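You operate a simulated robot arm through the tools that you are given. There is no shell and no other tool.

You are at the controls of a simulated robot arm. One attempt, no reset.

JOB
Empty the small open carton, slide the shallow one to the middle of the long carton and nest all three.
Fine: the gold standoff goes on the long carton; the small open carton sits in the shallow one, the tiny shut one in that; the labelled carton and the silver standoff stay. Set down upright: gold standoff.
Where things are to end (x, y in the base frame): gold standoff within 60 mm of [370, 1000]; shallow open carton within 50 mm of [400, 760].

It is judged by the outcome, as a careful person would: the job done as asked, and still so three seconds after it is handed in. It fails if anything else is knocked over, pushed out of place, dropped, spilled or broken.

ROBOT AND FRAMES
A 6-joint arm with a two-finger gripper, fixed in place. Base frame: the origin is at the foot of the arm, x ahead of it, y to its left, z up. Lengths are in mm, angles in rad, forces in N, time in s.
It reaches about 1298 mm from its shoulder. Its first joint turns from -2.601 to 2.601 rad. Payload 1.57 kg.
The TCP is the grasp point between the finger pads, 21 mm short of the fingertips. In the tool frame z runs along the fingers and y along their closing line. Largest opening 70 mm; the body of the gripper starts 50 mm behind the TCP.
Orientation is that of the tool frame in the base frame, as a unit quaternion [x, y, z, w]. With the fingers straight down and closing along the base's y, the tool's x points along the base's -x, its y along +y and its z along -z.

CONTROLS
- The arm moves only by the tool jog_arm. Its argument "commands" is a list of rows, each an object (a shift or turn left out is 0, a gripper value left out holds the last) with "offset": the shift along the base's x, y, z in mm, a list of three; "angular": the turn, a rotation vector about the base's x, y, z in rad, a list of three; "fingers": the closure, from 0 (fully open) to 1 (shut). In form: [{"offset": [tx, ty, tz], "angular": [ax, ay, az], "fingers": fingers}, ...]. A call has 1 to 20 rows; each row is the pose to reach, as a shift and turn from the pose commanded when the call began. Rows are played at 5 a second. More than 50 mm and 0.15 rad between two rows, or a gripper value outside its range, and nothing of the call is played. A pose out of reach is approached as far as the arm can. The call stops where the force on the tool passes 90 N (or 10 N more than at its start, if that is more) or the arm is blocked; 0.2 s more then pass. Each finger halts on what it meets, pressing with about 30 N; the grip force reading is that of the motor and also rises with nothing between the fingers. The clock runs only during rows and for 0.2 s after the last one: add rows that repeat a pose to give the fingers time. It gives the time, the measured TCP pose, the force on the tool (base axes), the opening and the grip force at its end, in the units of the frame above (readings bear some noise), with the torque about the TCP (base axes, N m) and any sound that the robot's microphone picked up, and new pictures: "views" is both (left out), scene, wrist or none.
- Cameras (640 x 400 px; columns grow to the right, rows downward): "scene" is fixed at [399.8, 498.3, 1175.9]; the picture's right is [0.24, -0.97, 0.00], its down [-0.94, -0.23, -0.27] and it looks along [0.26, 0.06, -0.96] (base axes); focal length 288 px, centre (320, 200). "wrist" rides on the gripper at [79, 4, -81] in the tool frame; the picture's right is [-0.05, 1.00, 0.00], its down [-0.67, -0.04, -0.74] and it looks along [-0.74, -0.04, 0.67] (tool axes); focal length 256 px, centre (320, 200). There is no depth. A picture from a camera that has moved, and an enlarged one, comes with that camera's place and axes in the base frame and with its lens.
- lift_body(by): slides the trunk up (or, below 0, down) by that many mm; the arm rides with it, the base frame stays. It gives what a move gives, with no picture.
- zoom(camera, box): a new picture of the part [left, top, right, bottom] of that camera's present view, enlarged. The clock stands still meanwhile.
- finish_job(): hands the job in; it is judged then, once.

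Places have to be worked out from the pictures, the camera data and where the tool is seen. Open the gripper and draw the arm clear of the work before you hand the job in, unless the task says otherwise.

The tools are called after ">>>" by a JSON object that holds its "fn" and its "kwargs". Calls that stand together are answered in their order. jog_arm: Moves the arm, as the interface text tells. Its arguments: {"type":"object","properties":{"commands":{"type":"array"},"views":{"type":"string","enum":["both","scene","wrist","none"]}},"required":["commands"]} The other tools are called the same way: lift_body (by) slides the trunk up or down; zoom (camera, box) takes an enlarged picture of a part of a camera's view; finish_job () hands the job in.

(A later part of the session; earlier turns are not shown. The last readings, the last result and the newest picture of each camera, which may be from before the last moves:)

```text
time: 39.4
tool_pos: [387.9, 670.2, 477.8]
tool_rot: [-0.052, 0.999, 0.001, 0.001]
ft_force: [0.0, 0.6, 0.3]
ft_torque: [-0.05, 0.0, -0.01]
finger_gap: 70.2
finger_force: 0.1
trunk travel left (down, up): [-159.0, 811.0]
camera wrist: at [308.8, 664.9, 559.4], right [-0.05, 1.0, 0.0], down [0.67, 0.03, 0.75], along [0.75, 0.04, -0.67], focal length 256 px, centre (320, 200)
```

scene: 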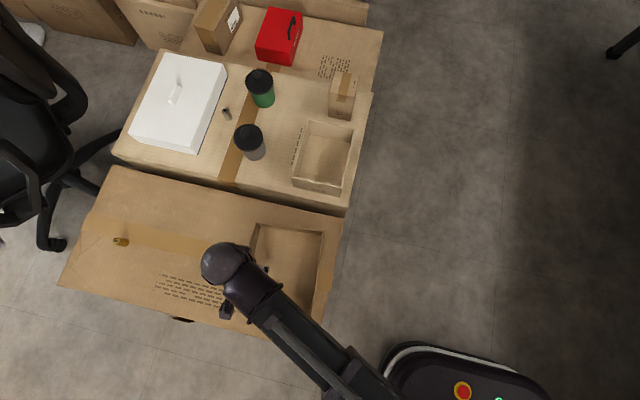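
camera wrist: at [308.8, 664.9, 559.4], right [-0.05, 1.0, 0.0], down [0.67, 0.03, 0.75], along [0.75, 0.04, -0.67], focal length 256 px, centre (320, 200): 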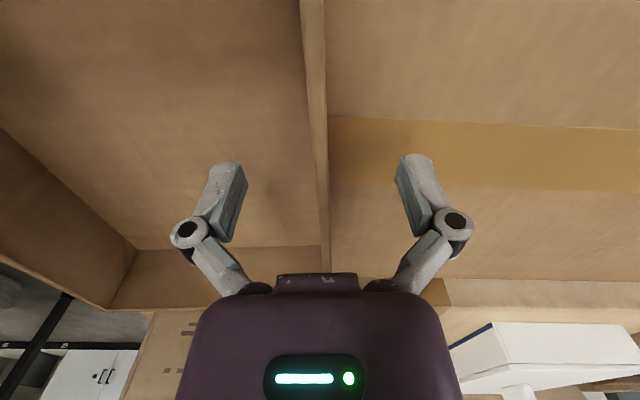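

Wall is centred between the open fingers. Closing on it.

>>> {"fn": "jog_arm", "kwargs": {"commands": [{"fingers": 0.5}, {"fingers": 0.8}, {"fingers": 1}, {"fingers": 1}, {"fingers": 1}, {"fingers": 1}], "views": "wrist"}}

```text
time: 40.8
tool_pos: [387.6, 669.8, 478.4]
tool_rot: [-0.052, 0.999, 0.001, 0.001]
ft_force: [-0.4, 2.5, 3.0]
ft_torque: [0.09, 0.02, -0.07]
finger_gap: 6.0
finger_force: 30.0
trunk travel left (down, up): [-159.0, 811.0]
camera wrist: at [308.7, 665.0, 559.5], right [-0.05, 1.0, 0.0], down [0.67, 0.03, 0.75], along [0.75, 0.04, -0.67], focal length 256 px, centre (320, 200)
```

wrist: 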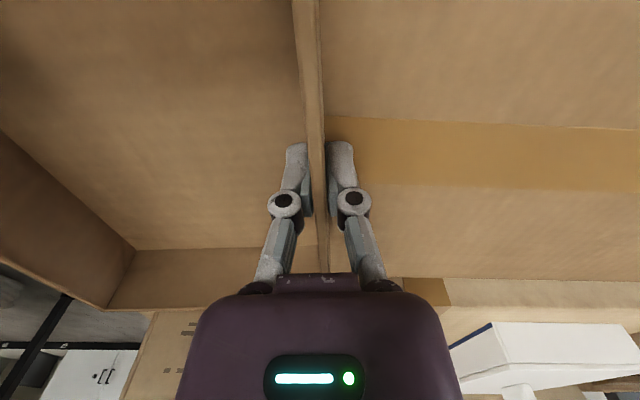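

Firm grip on the 6 mm wall. Dragging slowly +168 in y, +4 in x.

>>> {"fn": "jog_arm", "kwargs": {"commands": [{"offset": [0.4, 10, 0]}, {"offset": [0.8, 25, 0]}, {"offset": [1.2, 42, 0]}, {"offset": [1.6, 60, 0]}, {"offset": [2, 78, 0]}, {"offset": [2.5, 96, 0]}, {"offset": [3, 114, 0]}, {"offset": [3.3, 132, 0]}, {"offset": [3.7, 150, 0]}, {"offset": [4, 162, 0]}, {"offset": [4, 168, 0]}, {"offset": [4, 168, 0]}], "views": "both"}}

```text
time: 43.4
tool_pos: [390.8, 836.9, 478.7]
tool_rot: [-0.052, 0.999, 0.0, 0.001]
ft_force: [1.1, -0.7, 1.0]
ft_torque: [-0.05, 0.07, -0.02]
finger_gap: 5.9
finger_force: 29.9
trunk travel left (down, up): [-159.0, 811.0]
camera wrist: at [311.6, 833.0, 559.5], right [-0.05, 1.0, 0.0], down [0.67, 0.03, 0.75], along [0.75, 0.04, -0.67], focal length 256 px, centre (320, 200)
```

scene: 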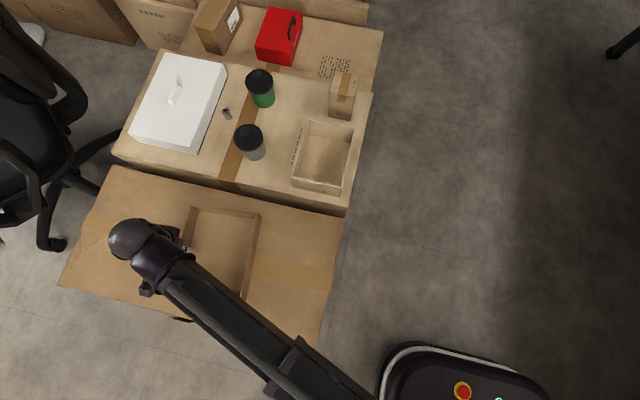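
wrist: 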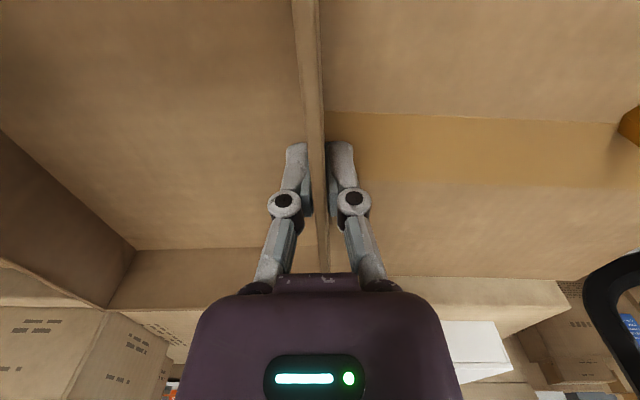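

Slid cleanly without slipping. Releasing and raising.

>>> {"fn": "jog_arm", "kwargs": {"commands": [{"fingers": 0.8}, {"fingers": 0.5}, {"fingers": 0.2}, {"fingers": 0}, {"fingers": 0}, {"fingers": 0}], "views": "none"}}

>>> {"fn": "lift_body", "kwargs": {"by": 262}}

>>> {"fn": "jog_arm", "kwargs": {"commands": [{"offset": [0, 0, 0]}], "views": "both"}}

```text
time: 44.8
tool_pos: [390.5, 838.3, 478.2]
tool_rot: [-0.052, 0.999, 0.0, 0.001]
ft_force: [0.1, 0.3, -0.1]
ft_torque: [-0.01, -0.02, -0.03]
finger_gap: 70.2
finger_force: 0.1
trunk travel left (down, up): [-159.0, 811.0]
```

```text
time: 47.4
tool_pos: [390.5, 838.0, 740.1]
tool_rot: [-0.052, 0.999, 0.001, 0.002]
ft_force: [0.6, 0.8, 0.0]
ft_torque: [0.0, -0.01, -0.03]
finger_gap: 70.1
finger_force: 0.0
trunk travel left (down, up): [-421.0, 549.0]
```

```text
time: 47.8
tool_pos: [390.2, 838.6, 739.9]
tool_rot: [-0.051, 0.999, 0.0, 0.0]
ft_force: [0.0, 0.2, -0.6]
ft_torque: [0.04, -0.01, -0.03]
finger_gap: 69.7
finger_force: 0.1
trunk travel left (down, up): [-421.0, 549.0]
camera wrist: at [311.4, 832.9, 821.3], right [-0.05, 1.0, 0.0], down [0.67, 0.03, 0.75], along [0.75, 0.04, -0.67], focal length 256 px, centre (320, 200)
```

scene: 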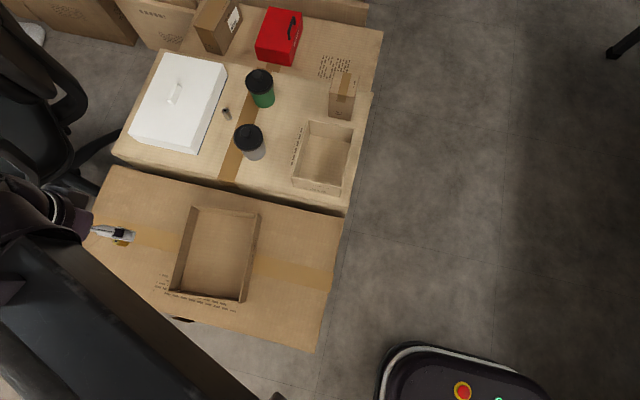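
wrist: 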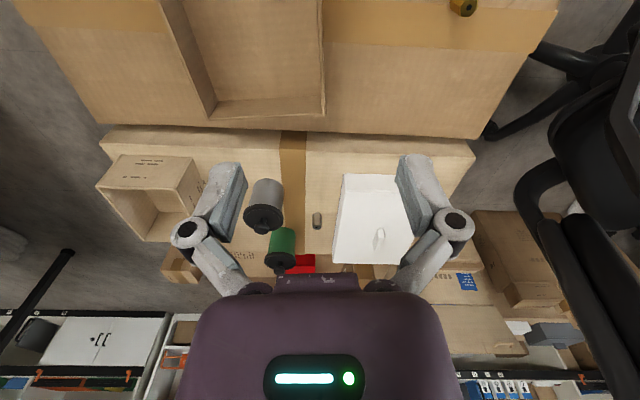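

Shallow carton now centred ≈ (400, 758). Next, the small open carton: I'll grip the middle of its −y wall (691, 500). Moving over there at safe height, turning back to yaw 0.

>>> {"fn": "jog_arm", "kwargs": {"commands": [{"offset": [25, -28, 0], "angular": [0, 0, -0.009]}, {"offset": [50, -56, 0], "angular": [0, 0, -0.017]}, {"offset": [75, -85, 0], "angular": [0, 0, -0.026]}, {"offset": [100, -113, 0], "angular": [0, 0, -0.034]}, {"offset": [125, -141, 0], "angular": [0, 0, -0.043]}, {"offset": [150, -169, 0], "angular": [0, 0, -0.052]}, {"offset": [175, -197, 0], "angular": [0, 0, -0.06]}, {"offset": [200, -225, 0], "angular": [0, 0, -0.069]}, {"offset": [225, -254, 0], "angular": [0, 0, -0.077]}, {"offset": [250, -282, 0], "angular": [0, 0, -0.086]}, {"offset": [275, -310, 0], "angular": [0, 0, -0.094]}, {"offset": [300, -338, 0], "angular": [0, 0, -0.103]}, {"offset": [300, -338, 0], "angular": [0, 0, -0.103]}, {"offset": [300, -338, 0], "angular": [0, 0, -0.103]}], "views": "both"}}

>>> {"fn": "zoom", "kwargs": {"camera": "wrist", "box": [240, 0, 480, 150]}}

```text
time: 50.8
tool_pos: [686.1, 503.2, 739.7]
tool_rot: [0.001, 1.0, 0.0, 0.001]
ft_force: [-0.2, -0.5, 0.7]
ft_torque: [0.02, 0.0, -0.03]
finger_gap: 70.0
finger_force: 0.1
trunk travel left (down, up): [-421.0, 549.0]
camera wrist: at [608.0, 505.2, 821.4], right [0.05, 1.0, 0.0], down [0.67, -0.04, 0.75], along [0.74, -0.04, -0.67], focal length 256 px, centre (320, 200)
```

scene: 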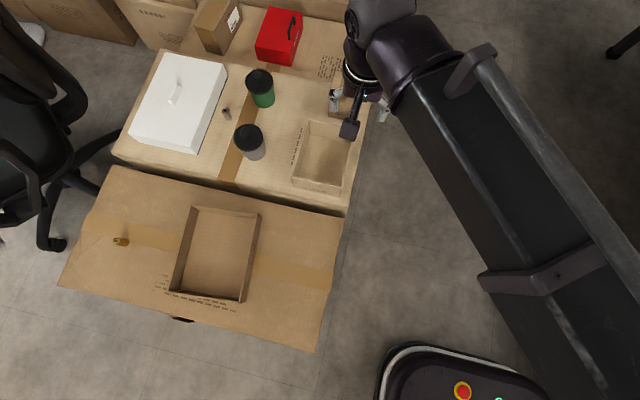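
wrist: 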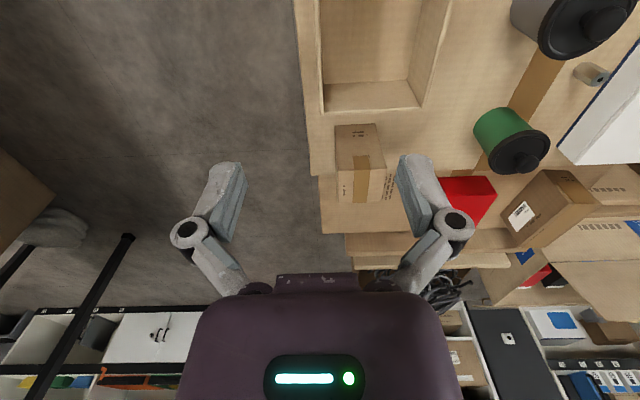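

```text
2.67 times, centred on (360, 75) of wrist
camera zoom: at [608.0, 505.2, 821.4], right [0.05, 1.0, 0.0], down [0.67, -0.04, 0.75], along [0.74, -0.04, -0.67], focal length 683 px, centre (213, 533)
```

zoom: 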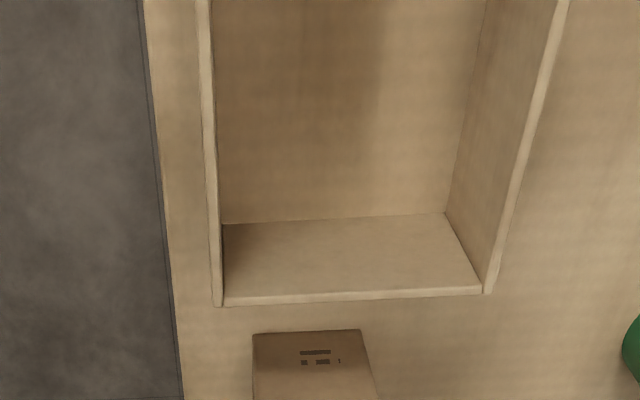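

Wall confirmed at y≈497–503. Nudging (+4, −1) and lowering to TCP ≈ 600 for a close check.

>>> {"fn": "jog_arm", "kwargs": {"commands": [{"offset": [4, -1, 0]}, {"offset": [4, -1, 0]}], "views": "none"}}

>>> {"fn": "lift_body", "kwargs": {"by": -140}}

>>> {"fn": "jog_arm", "kwargs": {"commands": [{"offset": [0, 0, 0]}], "views": "both"}}

```text
time: 51.4
tool_pos: [693.6, 500.8, 740.1]
tool_rot: [0.0, 1.0, 0.0, 0.0]
ft_force: [-0.5, 0.8, 0.5]
ft_torque: [0.02, 0.01, 0.0]
finger_gap: 70.0
finger_force: 0.1
trunk travel left (down, up): [-421.0, 549.0]
```

```text
time: 53.1
tool_pos: [692.5, 499.7, 599.2]
tool_rot: [0.0, 1.0, 0.0, 0.001]
ft_force: [-0.6, -0.3, -0.4]
ft_torque: [0.01, -0.02, 0.07]
finger_gap: 70.1
finger_force: 0.1
trunk travel left (down, up): [-281.0, 689.0]
```

```text
time: 53.5
tool_pos: [691.8, 500.1, 600.2]
tool_rot: [0.0, 1.0, 0.0, 0.0]
ft_force: [0.3, -0.4, -0.2]
ft_torque: [0.0, 0.03, -0.01]
finger_gap: 70.2
finger_force: 0.0
trunk travel left (down, up): [-281.0, 689.0]
camera wrist: at [613.1, 503.2, 681.4], right [0.05, 1.0, 0.0], down [0.67, -0.04, 0.75], along [0.74, -0.04, -0.67], focal length 256 px, centre (320, 200)
```

scene: 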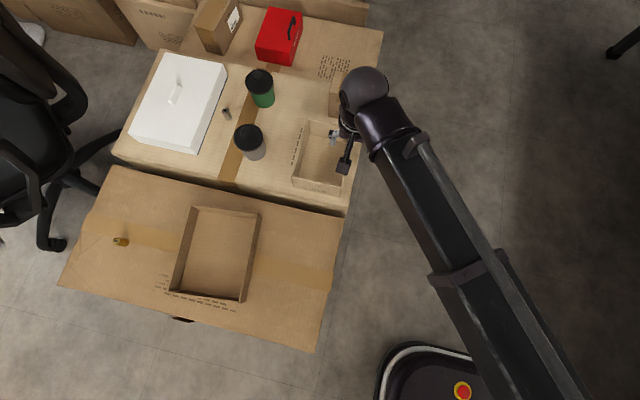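
wrist: 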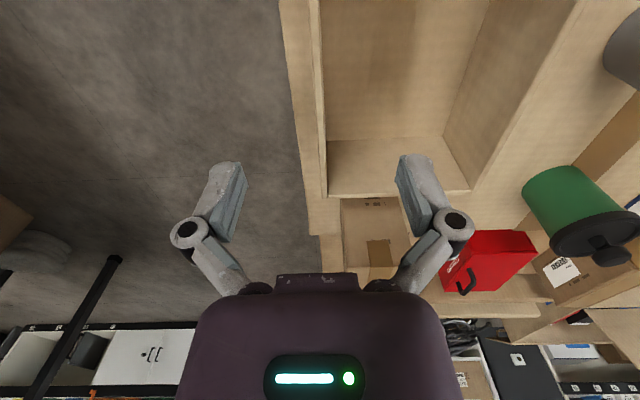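

Wall centred; rim z re-measured ≈ 538. Lowering 62 mm (fingertips ~21 mm below the rim) and closing.

>>> {"fn": "lift_body", "kwargs": {"by": -62}}

>>> {"fn": "jog_arm", "kwargs": {"commands": [{"fingers": 0.4}, {"fingers": 0.7}, {"fingers": 0.9}, {"fingers": 1}, {"fingers": 1}, {"fingers": 1}, {"fingers": 1}], "views": "both"}}

```text
time: 54.5
tool_pos: [691.8, 501.0, 538.1]
tool_rot: [0.001, 1.0, -0.001, 0.0]
ft_force: [-0.4, 0.1, -0.9]
ft_torque: [0.0, 0.02, -0.01]
finger_gap: 69.8
finger_force: 0.1
trunk travel left (down, up): [-219.0, 751.0]
```

```text
time: 56.1
tool_pos: [692.3, 500.4, 537.9]
tool_rot: [0.0, 1.0, 0.001, 0.0]
ft_force: [0.4, -1.1, 0.7]
ft_torque: [0.0, 0.04, -0.03]
finger_gap: 6.1
finger_force: 30.1
trunk travel left (down, up): [-219.0, 751.0]
camera wrist: at [613.1, 503.3, 619.4], right [0.05, 1.0, 0.0], down [0.67, -0.04, 0.75], along [0.74, -0.04, -0.67], focal length 256 px, centre (320, 200)
```

scene: 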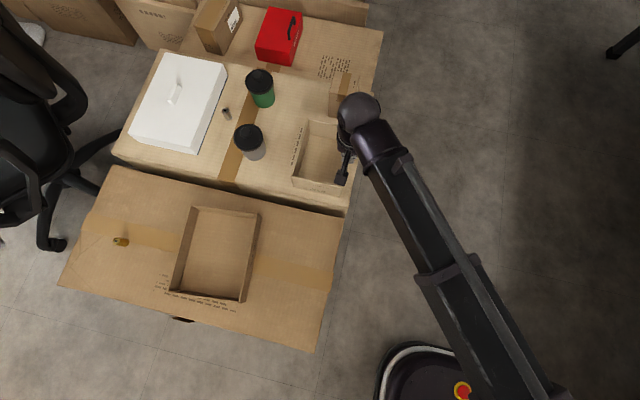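
wrist: 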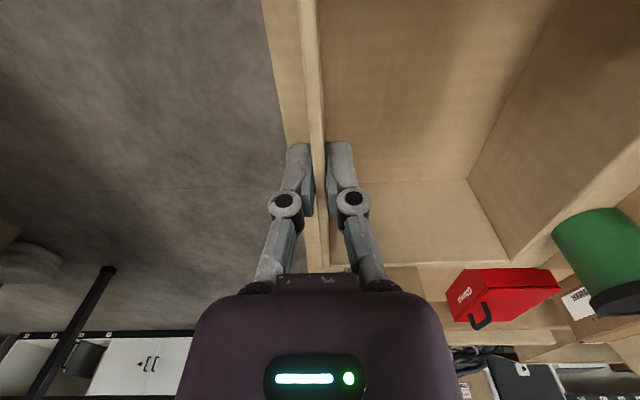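

Gripped (6.1 mm wall). Test lift of 25 mm to check for tilt or slip.

>>> {"fn": "lift_body", "kwargs": {"by": 25}}

>>> {"fn": "jog_arm", "kwargs": {"commands": [{"offset": [0, 0, 0]}, {"offset": [0, 0, 0]}], "views": "both"}}

```text
time: 56.8
tool_pos: [692.9, 500.7, 563.0]
tool_rot: [0.0, 1.0, 0.0, 0.001]
ft_force: [-0.6, 1.5, -1.3]
ft_torque: [-0.08, 0.02, 0.0]
finger_gap: 5.9
finger_force: 29.6
trunk travel left (down, up): [-244.0, 726.0]
```

```text
time: 57.4
tool_pos: [693.0, 500.9, 562.8]
tool_rot: [0.0, 1.0, -0.001, 0.001]
ft_force: [-0.3, -0.1, -0.8]
ft_torque: [-0.06, -0.01, 0.02]
finger_gap: 5.9
finger_force: 29.9
trunk travel left (down, up): [-244.0, 726.0]
camera wrist: at [613.2, 503.3, 644.3], right [0.05, 1.0, 0.0], down [0.67, -0.04, 0.75], along [0.74, -0.04, -0.67], focal length 256 px, centre (320, 200)
```

scene: 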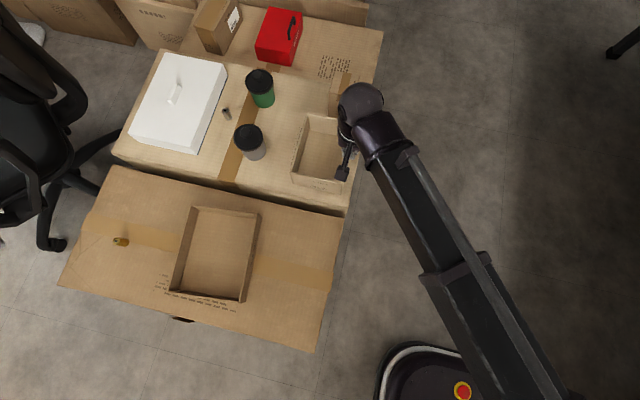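
wrist: 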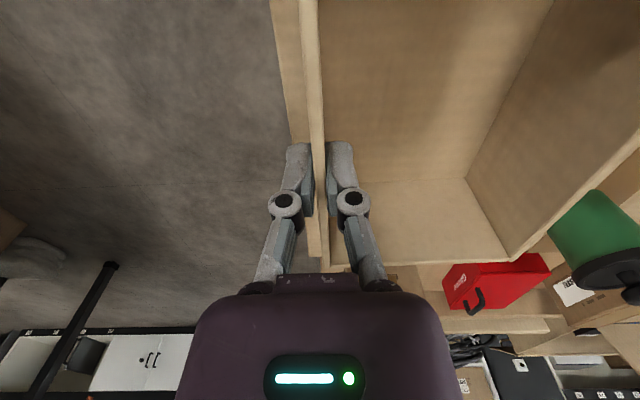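

The carton is light and hangs level. I'll raise it 200 mm, and re-zoom the scene on the shallow carton to measure its displacement precisely against the earlier picture.

>>> {"fn": "lift_body", "kwargs": {"by": 200}}

>>> {"fn": "zoom", "kwargs": {"camera": "scene", "box": [50, 160, 370, 360]}}

>>> {"fn": "zoom", "kwargs": {"camera": "wrist", "box": [0, 0, 640, 400]}}

```text
time: 59.6
tool_pos: [692.3, 500.5, 762.5]
tool_rot: [0.0, 1.0, 0.0, 0.002]
ft_force: [0.0, -0.1, -2.0]
ft_torque: [-0.07, -0.01, 0.0]
finger_gap: 6.0
finger_force: 29.8
trunk travel left (down, up): [-444.0, 526.0]
```

```text
2.00 times, centred on (210, 260) of scene
camera zoom: at [399.8, 498.3, 1175.9], right [0.24, -0.97, 0.0], down [-0.94, -0.23, -0.27], along [0.26, 0.06, -0.96], focal length 576 px, centre (540, 80)
```

zoom: 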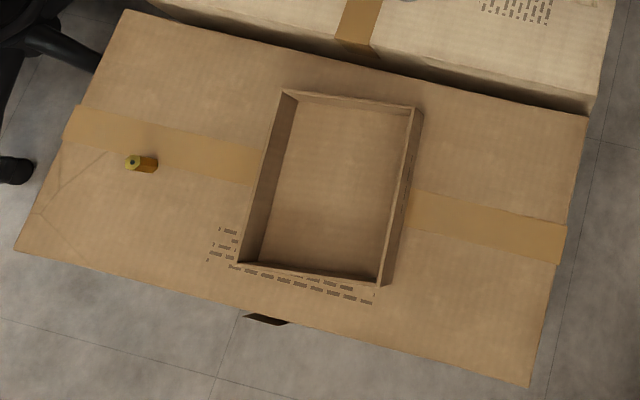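

```text
1.00 times, centred on (320, 200) of wrist (not enlarged: the box is as wide or as high as the picture)
camera zoom: at [613.2, 503.4, 844.2], right [0.05, 1.0, 0.0], down [0.67, -0.04, 0.75], along [0.74, -0.04, -0.67], focal length 256 px, centre (320, 200)
```

zoom: 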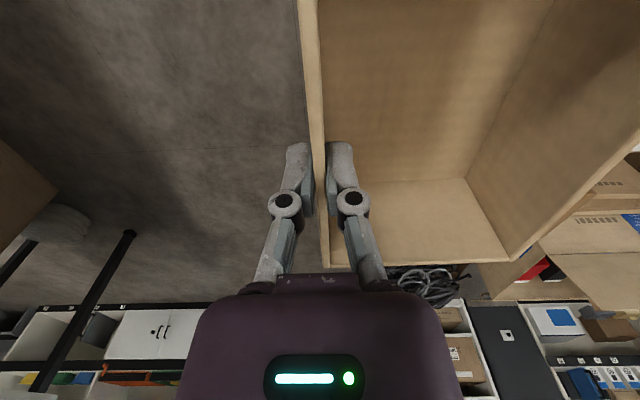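

Combining measurements, shallow carton centre ≈ (399, 756), yaw ≈ 0.106. Carrying the small carton over it, turning to match.

>>> {"fn": "jog_arm", "kwargs": {"commands": [{"offset": [-28, 20, 0], "angular": [0, 0, 0.01]}, {"offset": [-57, 40, 0], "angular": [0, 0, 0.02]}, {"offset": [-86, 59, 0], "angular": [0, 0, 0.03]}, {"offset": [-114, 79, 0], "angular": [0, 0, 0.042]}, {"offset": [-143, 99, 0], "angular": [0, 0, 0.053]}, {"offset": [-171, 119, 0], "angular": [0, 0, 0.064]}, {"offset": [-200, 139, 0], "angular": [0, 0, 0.075]}, {"offset": [-228, 158, 0], "angular": [0, 0, 0.085]}, {"offset": [-257, 178, 0], "angular": [0, 0, 0.096]}, {"offset": [-275, 191, 0], "angular": [0, 0, 0.102]}, {"offset": [-285.6, 198.2, 0], "angular": [0, 0, 0.106]}, {"offset": [-285.6, 198.2, 0], "angular": [0, 0, 0.106]}, {"offset": [-285.6, 198.2, 0], "angular": [0, 0, 0.106]}], "views": "both"}}

```text
time: 62.4
tool_pos: [406.0, 701.0, 763.0]
tool_rot: [-0.054, 0.999, 0.0, 0.0]
ft_force: [-0.4, 0.3, -1.5]
ft_torque: [-0.05, 0.01, 0.0]
finger_gap: 5.9
finger_force: 30.1
out of reach, approached as far as the arm can: row 3, 4
trunk travel left (down, up): [-444.0, 526.0]
camera wrist: at [326.9, 694.3, 844.3], right [-0.05, 1.0, 0.0], down [0.67, 0.03, 0.75], along [0.74, 0.04, -0.67], focal length 256 px, centre (320, 200)
```

scene: 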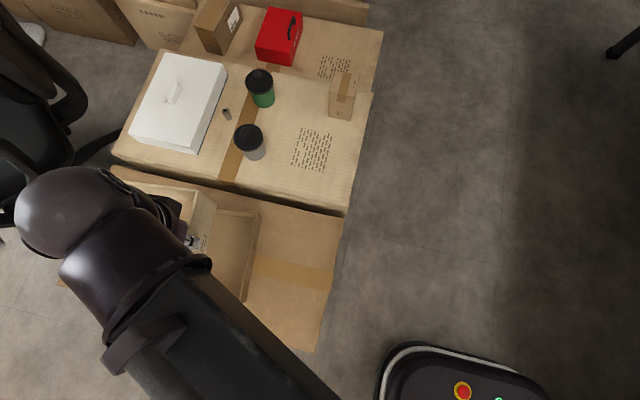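
wrist: 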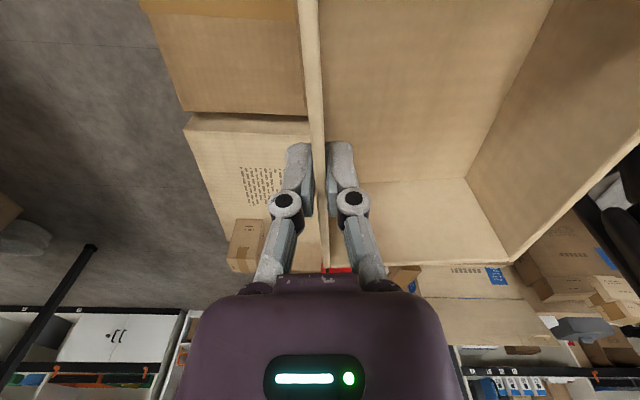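

Positioned at (406, 699). Lowering 170 mm to just above the shallow carton's rim (carton bottom ≈ 517 vs rim 503) for an alignment check.

>>> {"fn": "lift_body", "kwargs": {"by": -170}}

>>> {"fn": "jog_arm", "kwargs": {"commands": [{"offset": [0, 0, 0]}], "views": "both"}}

>>> {"fn": "zoom", "kwargs": {"camera": "scene", "box": [100, 170, 300, 330]}}

```text
time: 64.3
tool_pos: [405.4, 699.1, 592.9]
tool_rot: [-0.053, 0.999, 0.0, 0.001]
ft_force: [0.6, -0.5, -1.2]
ft_torque: [-0.05, -0.01, 0.02]
finger_gap: 6.2
finger_force: 29.4
trunk travel left (down, up): [-274.0, 696.0]
```

```text
time: 64.7
tool_pos: [405.7, 699.7, 593.0]
tool_rot: [-0.053, 0.999, 0.0, 0.001]
ft_force: [0.3, -1.2, -1.3]
ft_torque: [-0.08, 0.0, 0.02]
finger_gap: 6.1
finger_force: 29.9
trunk travel left (down, up): [-274.0, 696.0]
camera wrist: at [327.0, 694.3, 674.3], right [-0.05, 1.0, 0.0], down [0.67, 0.03, 0.75], along [0.74, 0.04, -0.67], focal length 256 px, centre (320, 200)
```

scene: 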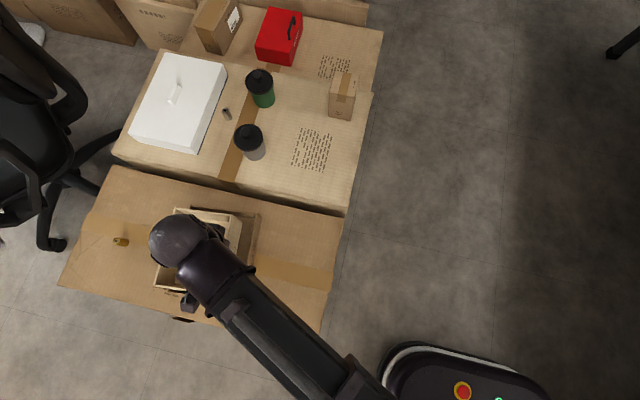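
wrist: 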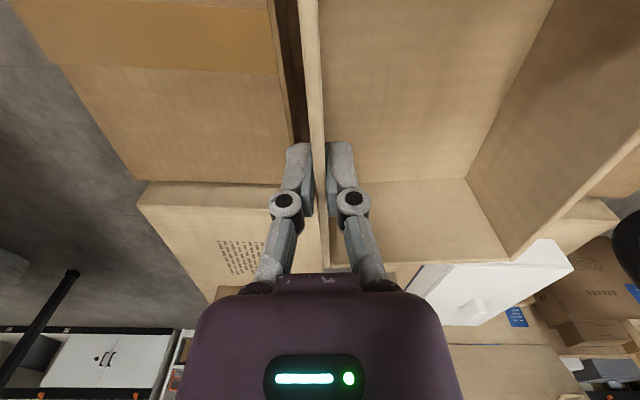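

```text
2.50 times, centred on (200, 250) of scene
camera zoom: at [399.8, 498.3, 1175.9], right [0.24, -0.97, 0.0], down [-0.94, -0.23, -0.27], along [0.26, 0.06, -0.96], focal length 720 px, centre (620, 75)
```

zoom: 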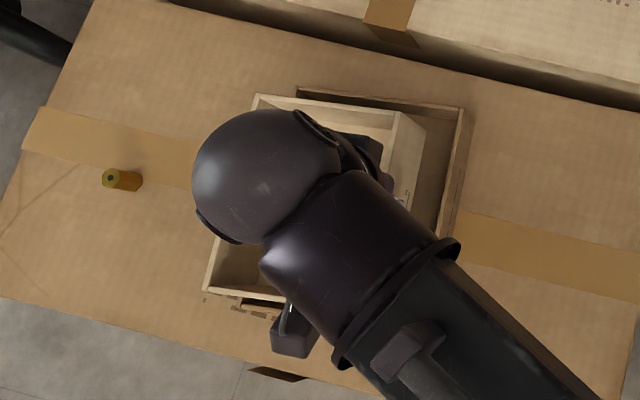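

Zooming the wrist view to measure the gap between the carton's −y wall and the shallow carton's −y rim.

>>> {"fn": "zoom", "kwargs": {"camera": "wrist", "box": [230, 0, 390, 100]}}

>>> {"fn": "zoom", "kwargs": {"camera": "wrist", "box": [230, 80, 390, 180]}}

```text
4.00 times, centred on (310, 50) of wrist
camera zoom: at [327.0, 694.3, 674.3], right [-0.05, 1.0, 0.0], down [0.67, 0.03, 0.75], along [0.74, 0.04, -0.67], focal length 1024 px, centre (360, 800)
```

zoom: 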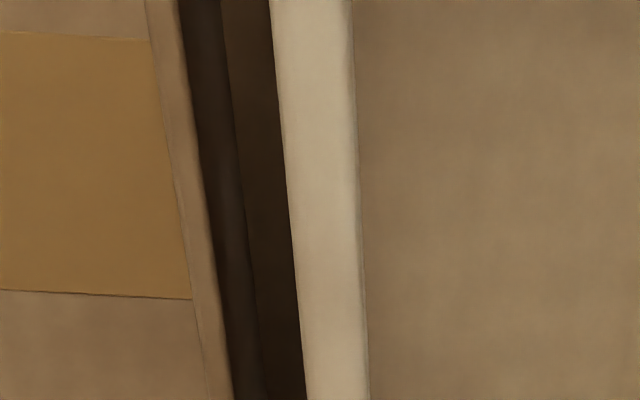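

```text
4.00 times, centred on (310, 130) of wrist
camera zoom: at [327.0, 694.3, 674.3], right [-0.05, 1.0, 0.0], down [0.67, 0.03, 0.75], along [0.74, 0.04, -0.67], focal length 1024 px, centre (360, 480)
```

zoom: 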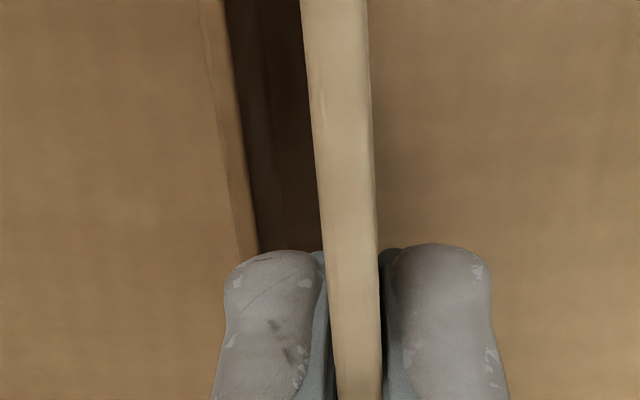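

The gap on the −y side is ≈19 mm versus ~24 mm total clearance, so I need to shift ≈ −6.5 mm in y. Checking the x-alignment in the scene view more closely.

>>> {"fn": "zoom", "kwargs": {"camera": "scene", "box": [140, 260, 220, 310]}}

>>> {"fn": "zoom", "kwargs": {"camera": "scene", "box": [190, 195, 270, 245]}}

```text
8.00 times, centred on (180, 285) of scene
camera zoom: at [399.8, 498.3, 1175.9], right [0.24, -0.97, 0.0], down [-0.94, -0.23, -0.27], along [0.26, 0.06, -0.96], focal length 2304 px, centre (1440, -480)
```

zoom: 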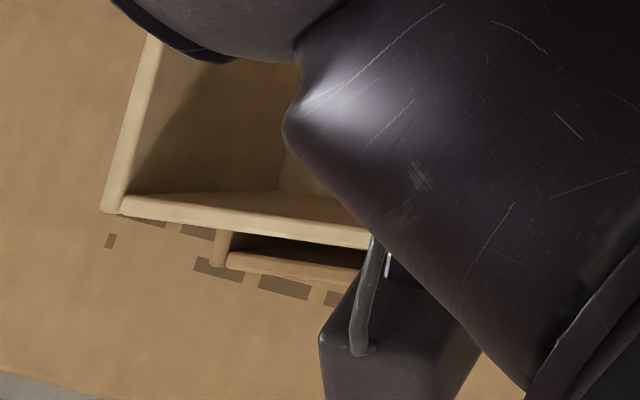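

```text
8.00 times, centred on (230, 220) of scene
camera zoom: at [399.8, 498.3, 1175.9], right [0.24, -0.97, 0.0], down [-0.94, -0.23, -0.27], along [0.26, 0.06, -0.96], focal length 2304 px, centre (1040, 40)
```

zoom: 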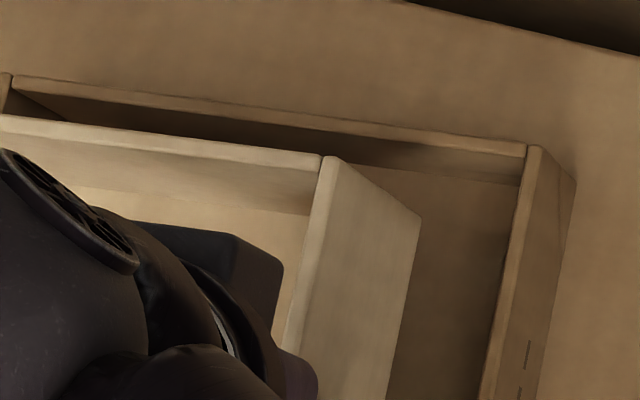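

Scene geometry says to shift ≈ +4 mm forward and −6 mm laterally to centre it. Applying and lowering 30 mm to have the carton just inside the rim, then re-check.

>>> {"fn": "jog_arm", "kwargs": {"commands": [{"offset": [2.3, -2.8, 0]}, {"offset": [4.6, -5.6, 0]}, {"offset": [4.6, -5.6, 0]}], "views": "none"}}

>>> {"fn": "lift_body", "kwargs": {"by": -10}}

>>> {"fn": "zoom", "kwargs": {"camera": "scene", "box": [190, 195, 270, 245]}}

>>> {"fn": "zoom", "kwargs": {"camera": "wrist", "box": [230, 0, 390, 100]}}

>>> {"fn": "zoom", "kwargs": {"camera": "scene", "box": [140, 260, 220, 310]}}

```text
time: 65.5
tool_pos: [410.8, 693.9, 592.7]
tool_rot: [-0.054, 0.999, 0.0, 0.002]
ft_force: [0.3, -0.8, -1.4]
ft_torque: [-0.1, -0.02, -0.01]
finger_gap: 6.1
finger_force: 30.4
trunk travel left (down, up): [-274.0, 696.0]
```

```text
time: 66.1
tool_pos: [410.8, 693.4, 583.3]
tool_rot: [-0.053, 0.999, 0.0, 0.0]
ft_force: [0.8, -0.5, -0.4]
ft_torque: [-0.09, 0.0, 0.01]
finger_gap: 6.1
finger_force: 29.9
trunk travel left (down, up): [-264.0, 706.0]
```

```text
8.00 times, centred on (230, 220) of scene
camera zoom: at [399.8, 498.3, 1175.9], right [0.24, -0.97, 0.0], down [-0.94, -0.23, -0.27], along [0.26, 0.06, -0.96], focal length 2304 px, centre (1040, 40)
```

zoom: 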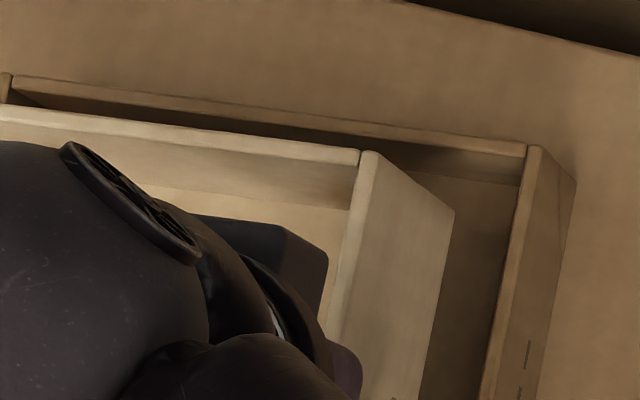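

```text
4.00 times, centred on (310, 50) of wrist
camera zoom: at [332.2, 688.4, 664.3], right [-0.05, 1.0, 0.0], down [0.67, 0.03, 0.75], along [0.74, 0.04, -0.67], focal length 1024 px, centre (360, 800)
```

zoom: 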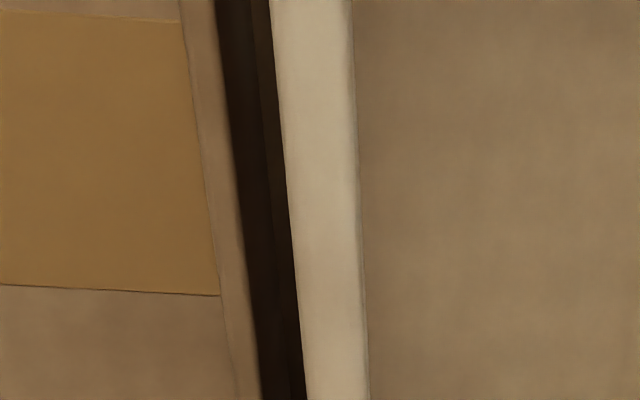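

```text
8.00 times, centred on (180, 285) of scene
camera zoom: at [399.8, 498.3, 1175.9], right [0.24, -0.97, 0.0], down [-0.94, -0.23, -0.27], along [0.26, 0.06, -0.96], focal length 2304 px, centre (1440, -480)
```

zoom: 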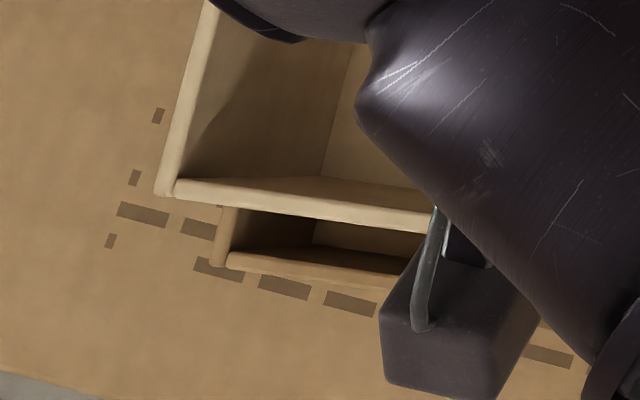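

Now centred: gaps ≈ 13/11 mm laterally and balanced fore/aft. Lowering 46 mm (bottom ≈ 10 mm above the shallow carton's floor).

>>> {"fn": "lift_body", "kwargs": {"by": -46}}

>>> {"fn": "jog_arm", "kwargs": {"commands": [{"offset": [0, 0, 0]}], "views": "both"}}

```text
time: 67.0
tool_pos: [410.5, 693.9, 536.6]
tool_rot: [-0.053, 0.999, 0.001, 0.0]
ft_force: [0.7, -0.5, -0.5]
ft_torque: [-0.05, 0.0, 0.03]
finger_gap: 6.0
finger_force: 30.1
trunk travel left (down, up): [-218.0, 752.0]
```

```text
time: 67.4
tool_pos: [411.1, 693.2, 536.3]
tool_rot: [-0.053, 0.999, 0.001, 0.001]
ft_force: [0.3, 0.3, -0.5]
ft_torque: [-0.07, -0.03, -0.01]
finger_gap: 5.9
finger_force: 30.3
trunk travel left (down, up): [-218.0, 752.0]
camera wrist: at [332.2, 688.4, 618.3], right [-0.05, 1.0, 0.0], down [0.67, 0.03, 0.75], along [0.74, 0.04, -0.67], focal length 256 px, centre (320, 200)
```

scene: 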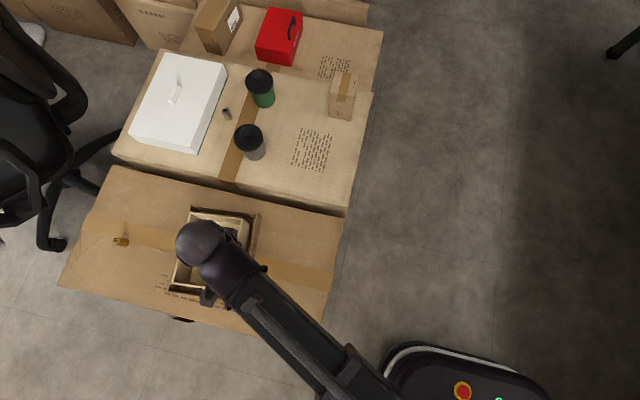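
wrist: 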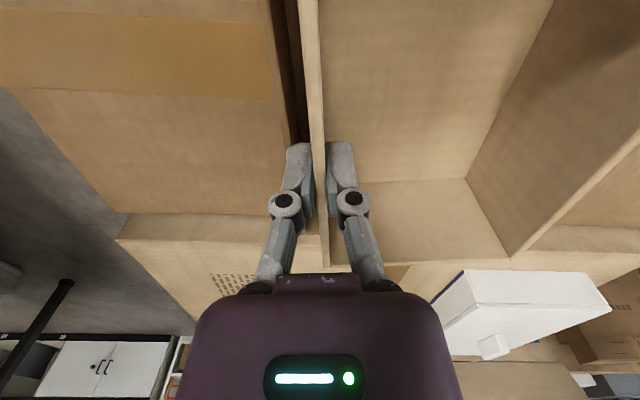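

Entering freely with no contact force. Continuing in small steps until the floor is felt.

>>> {"fn": "lift_body", "kwargs": {"by": -6}}

>>> {"fn": "lift_body", "kwargs": {"by": -2}}

```text
time: 67.9
tool_pos: [411.6, 693.7, 530.3]
tool_rot: [-0.053, 0.999, 0.0, 0.001]
ft_force: [0.4, -0.7, -1.5]
ft_torque: [-0.06, -0.02, 0.0]
finger_gap: 5.9
finger_force: 30.7
trunk travel left (down, up): [-212.0, 758.0]
```

```text
time: 68.5
tool_pos: [411.1, 695.1, 529.9]
tool_rot: [-0.053, 0.999, 0.001, 0.001]
ft_force: [-0.3, 0.6, -1.5]
ft_torque: [-0.07, -0.01, 0.01]
finger_gap: 5.6
finger_force: 29.8
trunk travel left (down, up): [-210.0, 760.0]
```

>>> {"fn": "lift_body", "kwargs": {"by": -1.5}}

>>> {"fn": "lift_body", "kwargs": {"by": -1}}

```text
time: 69.0
tool_pos: [410.4, 693.8, 527.3]
tool_rot: [-0.053, 0.999, 0.0, 0.001]
ft_force: [-0.7, -0.1, -0.3]
ft_torque: [-0.09, -0.03, 0.05]
finger_gap: 6.4
finger_force: 30.4
trunk travel left (down, up): [-209.0, 761.0]
```

```text
time: 69.5
tool_pos: [410.2, 694.3, 526.3]
tool_rot: [-0.054, 0.999, 0.0, 0.001]
ft_force: [-0.2, -0.5, -2.2]
ft_torque: [-0.11, -0.03, -0.01]
finger_gap: 6.0
finger_force: 30.1
trunk travel left (down, up): [-208.0, 762.0]
```

Still hanging (no upward force). Continuing 1 mm at a time.

>>> {"fn": "lift_body", "kwargs": {"by": -1}}

>>> {"fn": "jog_arm", "kwargs": {"commands": [{"offset": [0, 0, 0]}], "views": "wrist"}}

>>> {"fn": "zoom", "kwargs": {"camera": "scene", "box": [190, 195, 270, 245]}}

>>> {"fn": "zoom", "kwargs": {"camera": "wrist", "box": [230, 80, 390, 180]}}

```text
time: 70.0
tool_pos: [411.0, 693.8, 525.4]
tool_rot: [-0.054, 0.999, -0.001, 0.001]
ft_force: [-0.2, -0.1, -1.8]
ft_torque: [-0.09, 0.04, -0.05]
finger_gap: 6.0
finger_force: 29.7
trunk travel left (down, up): [-207.0, 763.0]
```

```text
time: 70.4
tool_pos: [411.3, 693.8, 525.1]
tool_rot: [-0.054, 0.999, 0.0, 0.0]
ft_force: [0.5, -0.2, -1.9]
ft_torque: [-0.06, -0.02, -0.02]
finger_gap: 6.1
finger_force: 29.6
trunk travel left (down, up): [-207.0, 763.0]
camera wrist: at [332.3, 688.4, 606.8], right [-0.05, 1.0, 0.0], down [0.67, 0.03, 0.75], along [0.74, 0.04, -0.67], focal length 256 px, centre (320, 200)
```

wrist: 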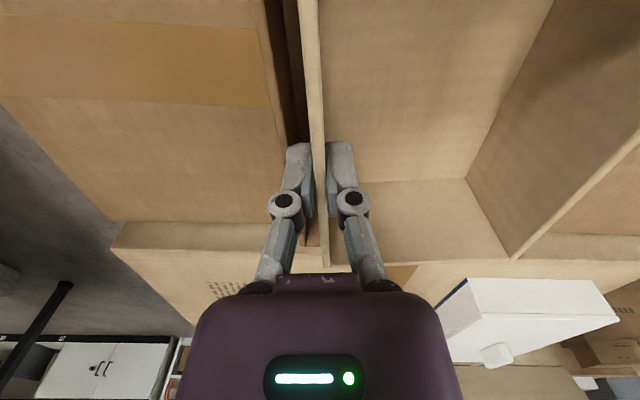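

```text
8.00 times, centred on (230, 220) of scene
camera zoom: at [399.8, 498.3, 1175.9], right [0.24, -0.97, 0.0], down [-0.94, -0.23, -0.27], along [0.26, 0.06, -0.96], focal length 2304 px, centre (1040, 40)
```

zoom: 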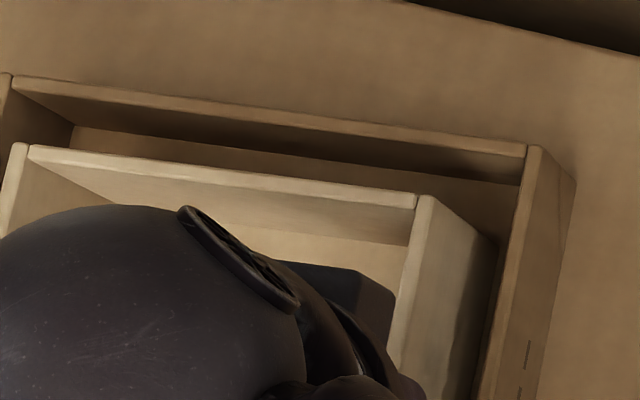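

```text
4.00 times, centred on (310, 130) of wrist
camera zoom: at [332.3, 688.4, 606.8], right [-0.05, 1.0, 0.0], down [0.67, 0.03, 0.75], along [0.74, 0.04, -0.67], focal length 1024 px, centre (360, 480)
```

zoom: 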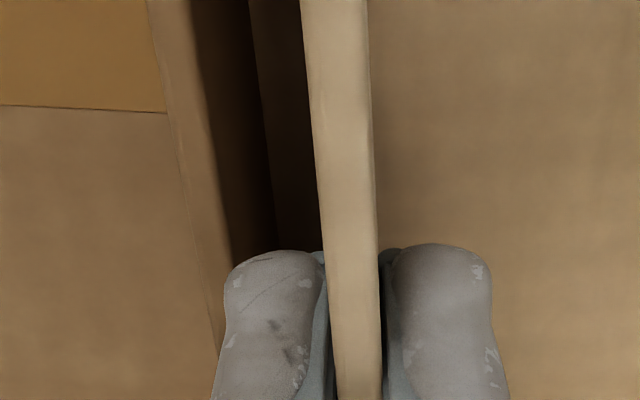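

Still hanging freely, and the outer finger tip is close to the shallow carton's −y rim. I'll shift +3 mm in y for finger room (leaving ~8 mm on the +y side), then keep lowering gently.

>>> {"fn": "jog_arm", "kwargs": {"commands": [{"offset": [-0.3, 3, 0]}, {"offset": [-0.3, 3, 0]}], "views": "none"}}

>>> {"fn": "lift_body", "kwargs": {"by": -2}}

>>> {"fn": "lift_body", "kwargs": {"by": -1}}

>>> {"fn": "zoom", "kwargs": {"camera": "wrist", "box": [230, 80, 390, 180]}}

>>> {"fn": "zoom", "kwargs": {"camera": "scene", "box": [160, 190, 280, 310]}}

```text
time: 71.0
tool_pos: [410.2, 696.8, 525.3]
tool_rot: [-0.053, 0.999, 0.0, 0.001]
ft_force: [0.5, 0.3, -1.0]
ft_torque: [-0.08, -0.02, 0.01]
finger_gap: 5.9
finger_force: 30.5
trunk travel left (down, up): [-207.0, 763.0]
```

```text
time: 71.5
tool_pos: [410.7, 696.1, 522.2]
tool_rot: [-0.053, 0.999, 0.0, 0.001]
ft_force: [0.3, 0.5, -0.9]
ft_torque: [-0.01, 0.02, -0.01]
finger_gap: 6.1
finger_force: 30.4
trunk travel left (down, up): [-205.0, 765.0]
```

```text
time: 72.0
tool_pos: [411.6, 696.2, 522.2]
tool_rot: [-0.054, 0.999, 0.001, 0.001]
ft_force: [1.4, 2.1, 6.1]
ft_torque: [-0.02, 0.19, 0.04]
finger_gap: 6.0
finger_force: 29.8
trunk travel left (down, up): [-204.0, 766.0]
```

```text
4.00 times, centred on (310, 130) of wrist
camera zoom: at [332.2, 691.0, 604.4], right [-0.05, 1.0, 0.0], down [0.66, 0.03, 0.75], along [0.75, 0.04, -0.67], focal length 1024 px, centre (360, 480)
```

zoom: 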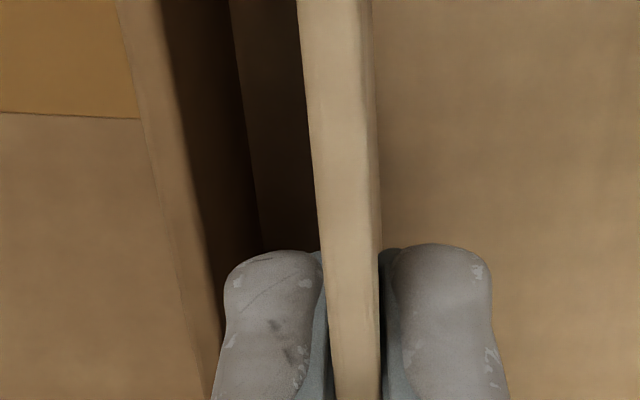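

```text
3.33 times, centred on (220, 250) of scene
camera zoom: at [399.8, 498.3, 1175.9], right [0.24, -0.97, 0.0], down [-0.94, -0.23, -0.27], along [0.26, 0.06, -0.96], focal length 960 px, centre (653, 33)
```

zoom: 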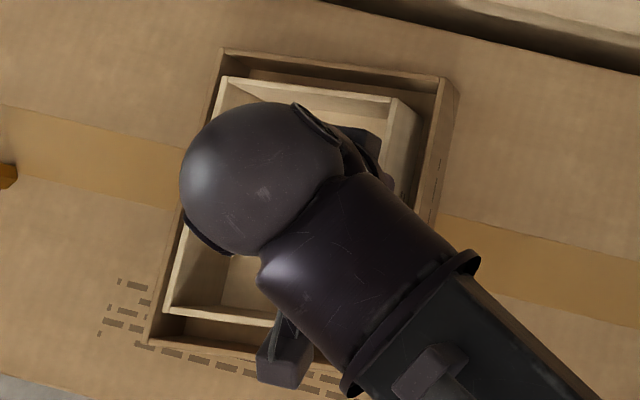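

Upward force now 6 N: the carton rests on the shallow carton's floor. Opening only slightly (to ~13 mm) so the outer finger doesn't push the shallow wall.

>>> {"fn": "jog_arm", "kwargs": {"commands": [{"fingers": 0.88}, {"fingers": 0.82}, {"fingers": 0.82}, {"fingers": 0.82}], "views": "wrist"}}

>>> {"fn": "zoom", "kwargs": {"camera": "wrist", "box": [230, 80, 390, 180]}}

```text
time: 73.0
tool_pos: [411.2, 696.9, 522.3]
tool_rot: [-0.053, 0.999, 0.0, 0.001]
ft_force: [0.6, -0.3, 0.1]
ft_torque: [0.0, 0.01, 0.01]
finger_gap: 12.7
finger_force: 0.1
trunk travel left (down, up): [-204.0, 766.0]
camera wrist: at [332.2, 691.2, 603.9], right [-0.05, 1.0, 0.0], down [0.67, 0.03, 0.75], along [0.74, 0.04, -0.67], focal length 256 px, centre (320, 200)
```

wrist: 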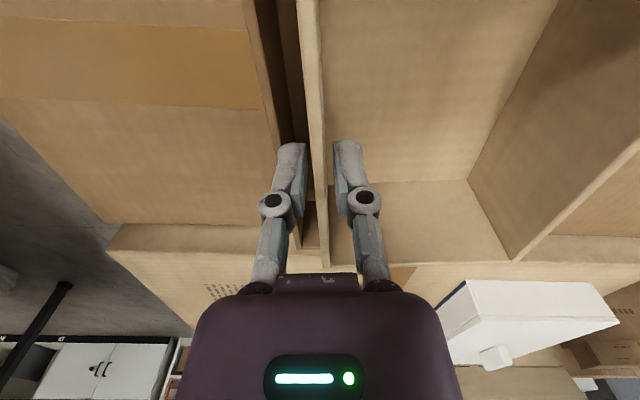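

```text
4.00 times, centred on (310, 130) of wrist
camera zoom: at [332.2, 691.2, 603.9], right [-0.05, 1.0, 0.0], down [0.67, 0.03, 0.75], along [0.74, 0.04, -0.67], focal length 1024 px, centre (360, 480)
```

zoom: 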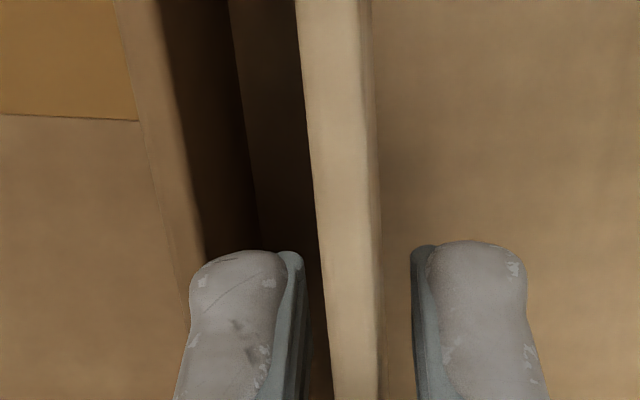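

Released, zero forces; carton is resting. Raising 40 mm, then opening, then up to safe height for a look.

>>> {"fn": "lift_body", "kwargs": {"by": 40}}

>>> {"fn": "lift_body", "kwargs": {"by": 180}}

>>> {"fn": "jog_arm", "kwargs": {"commands": [{"fingers": 0.4}, {"fingers": 0}, {"fingers": 0}, {"fingers": 0}], "views": "both"}}

```text
time: 73.8
tool_pos: [410.7, 696.2, 562.4]
tool_rot: [-0.054, 0.999, 0.0, 0.001]
ft_force: [0.4, 1.0, 0.0]
ft_torque: [-0.01, 0.01, 0.02]
finger_gap: 12.5
finger_force: 0.1
trunk travel left (down, up): [-244.0, 726.0]
```

```text
time: 75.8
tool_pos: [412.2, 696.8, 742.1]
tool_rot: [-0.053, 0.999, 0.0, 0.001]
ft_force: [0.1, -0.1, -0.5]
ft_torque: [-0.01, 0.0, 0.01]
finger_gap: 12.7
finger_force: 0.2
trunk travel left (down, up): [-424.0, 546.0]
```

```text
time: 76.8
tool_pos: [410.9, 696.2, 741.1]
tool_rot: [-0.052, 0.999, 0.001, 0.001]
ft_force: [-0.5, -0.2, -0.1]
ft_torque: [0.01, -0.02, 0.03]
finger_gap: 70.0
finger_force: 0.1
trunk travel left (down, up): [-424.0, 546.0]
camera wrist: at [332.2, 691.2, 823.9], right [-0.05, 1.0, 0.0], down [0.67, 0.03, 0.75], along [0.74, 0.04, -0.67], focal length 256 px, centre (320, 200)
```

scene: 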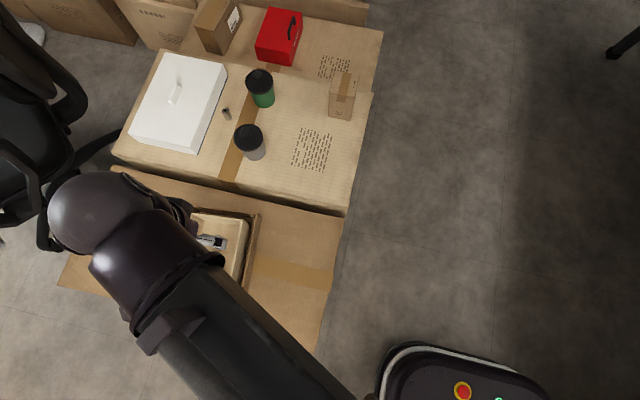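
wrist: 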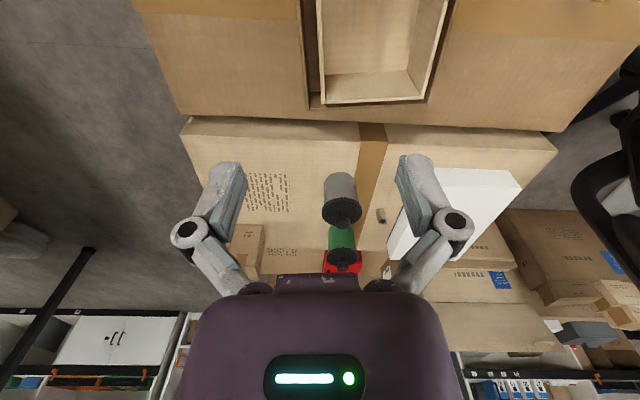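

All nested well so far. Now to the tiny shut carton: moving to view it from (720, 545) with yaw 0.

>>> {"fn": "jog_arm", "kwargs": {"commands": [{"offset": [34, -17, 0], "angular": [0, 0, -0.012]}, {"offset": [69, -34, 0], "angular": [0, 0, -0.024]}, {"offset": [103, -50, 0], "angular": [0, 0, -0.035]}, {"offset": [137, -67, 0], "angular": [0, 0, -0.047]}, {"offset": [172, -84, 0], "angular": [0, 0, -0.059]}, {"offset": [206, -101, 0], "angular": [0, 0, -0.071]}, {"offset": [240, -118, 0], "angular": [0, 0, -0.082]}, {"offset": [275, -135, 0], "angular": [0, 0, -0.094]}, {"offset": [309, -151.5, 0], "angular": [0, 0, -0.106]}, {"offset": [309, -151.5, 0], "angular": [0, 0, -0.106]}, {"offset": [309, -151.5, 0], "angular": [0, 0, -0.106]}], "views": "both"}}

>>> {"fn": "zoom", "kwargs": {"camera": "wrist", "box": [240, 90, 400, 250]}}

>>> {"fn": "zoom", "kwargs": {"camera": "scene", "box": [160, 190, 280, 310]}}

```text
time: 79.2
tool_pos: [719.1, 544.7, 741.1]
tool_rot: [0.0, 1.0, 0.0, 0.001]
ft_force: [-0.7, 0.1, 0.1]
ft_torque: [0.04, 0.0, 0.02]
finger_gap: 70.2
finger_force: 0.1
out of reach, approached as far as the arm can: row 4, 8, 9, 10
trunk travel left (down, up): [-424.0, 546.0]
camera wrist: at [641.3, 547.3, 823.9], right [0.05, 1.0, 0.0], down [0.67, -0.04, 0.75], along [0.74, -0.04, -0.67], focal length 256 px, centre (320, 200)
```

scene: 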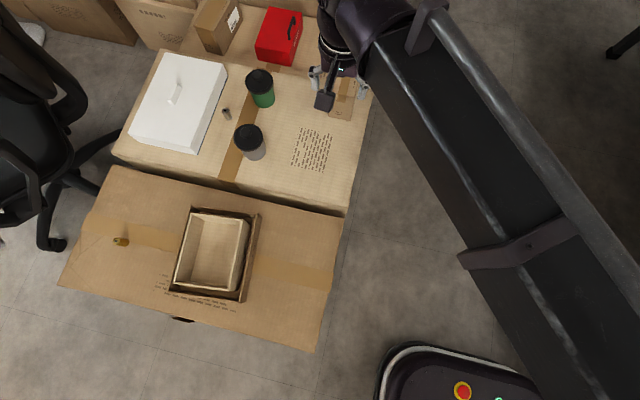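
wrist: 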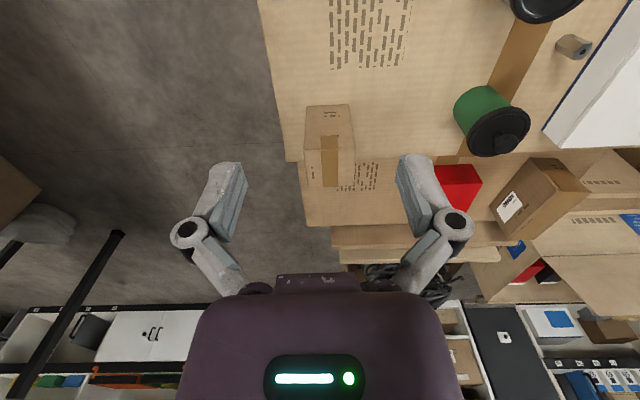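

```text
2.50 times, centred on (320, 170) of wrist
camera zoom: at [641.3, 547.3, 823.9], right [0.05, 1.0, 0.0], down [0.67, -0.04, 0.75], along [0.74, -0.04, -0.67], focal length 640 px, centre (320, 275)
```

zoom: 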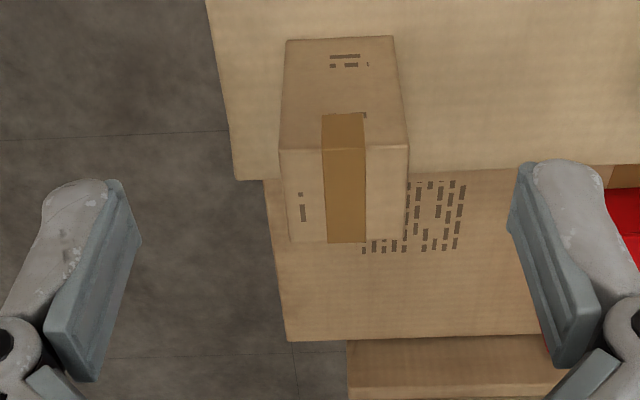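

```text
3.33 times, centred on (220, 250) of scene
camera zoom: at [399.8, 498.3, 1175.9], right [0.24, -0.97, 0.0], down [-0.94, -0.23, -0.27], along [0.26, 0.06, -0.96], focal length 960 px, centre (653, 33)
```

zoom: 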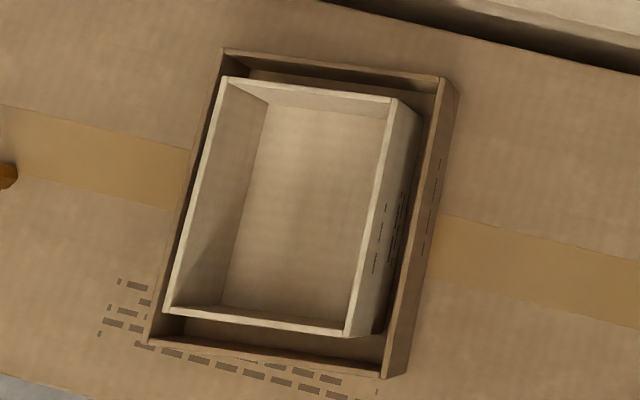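

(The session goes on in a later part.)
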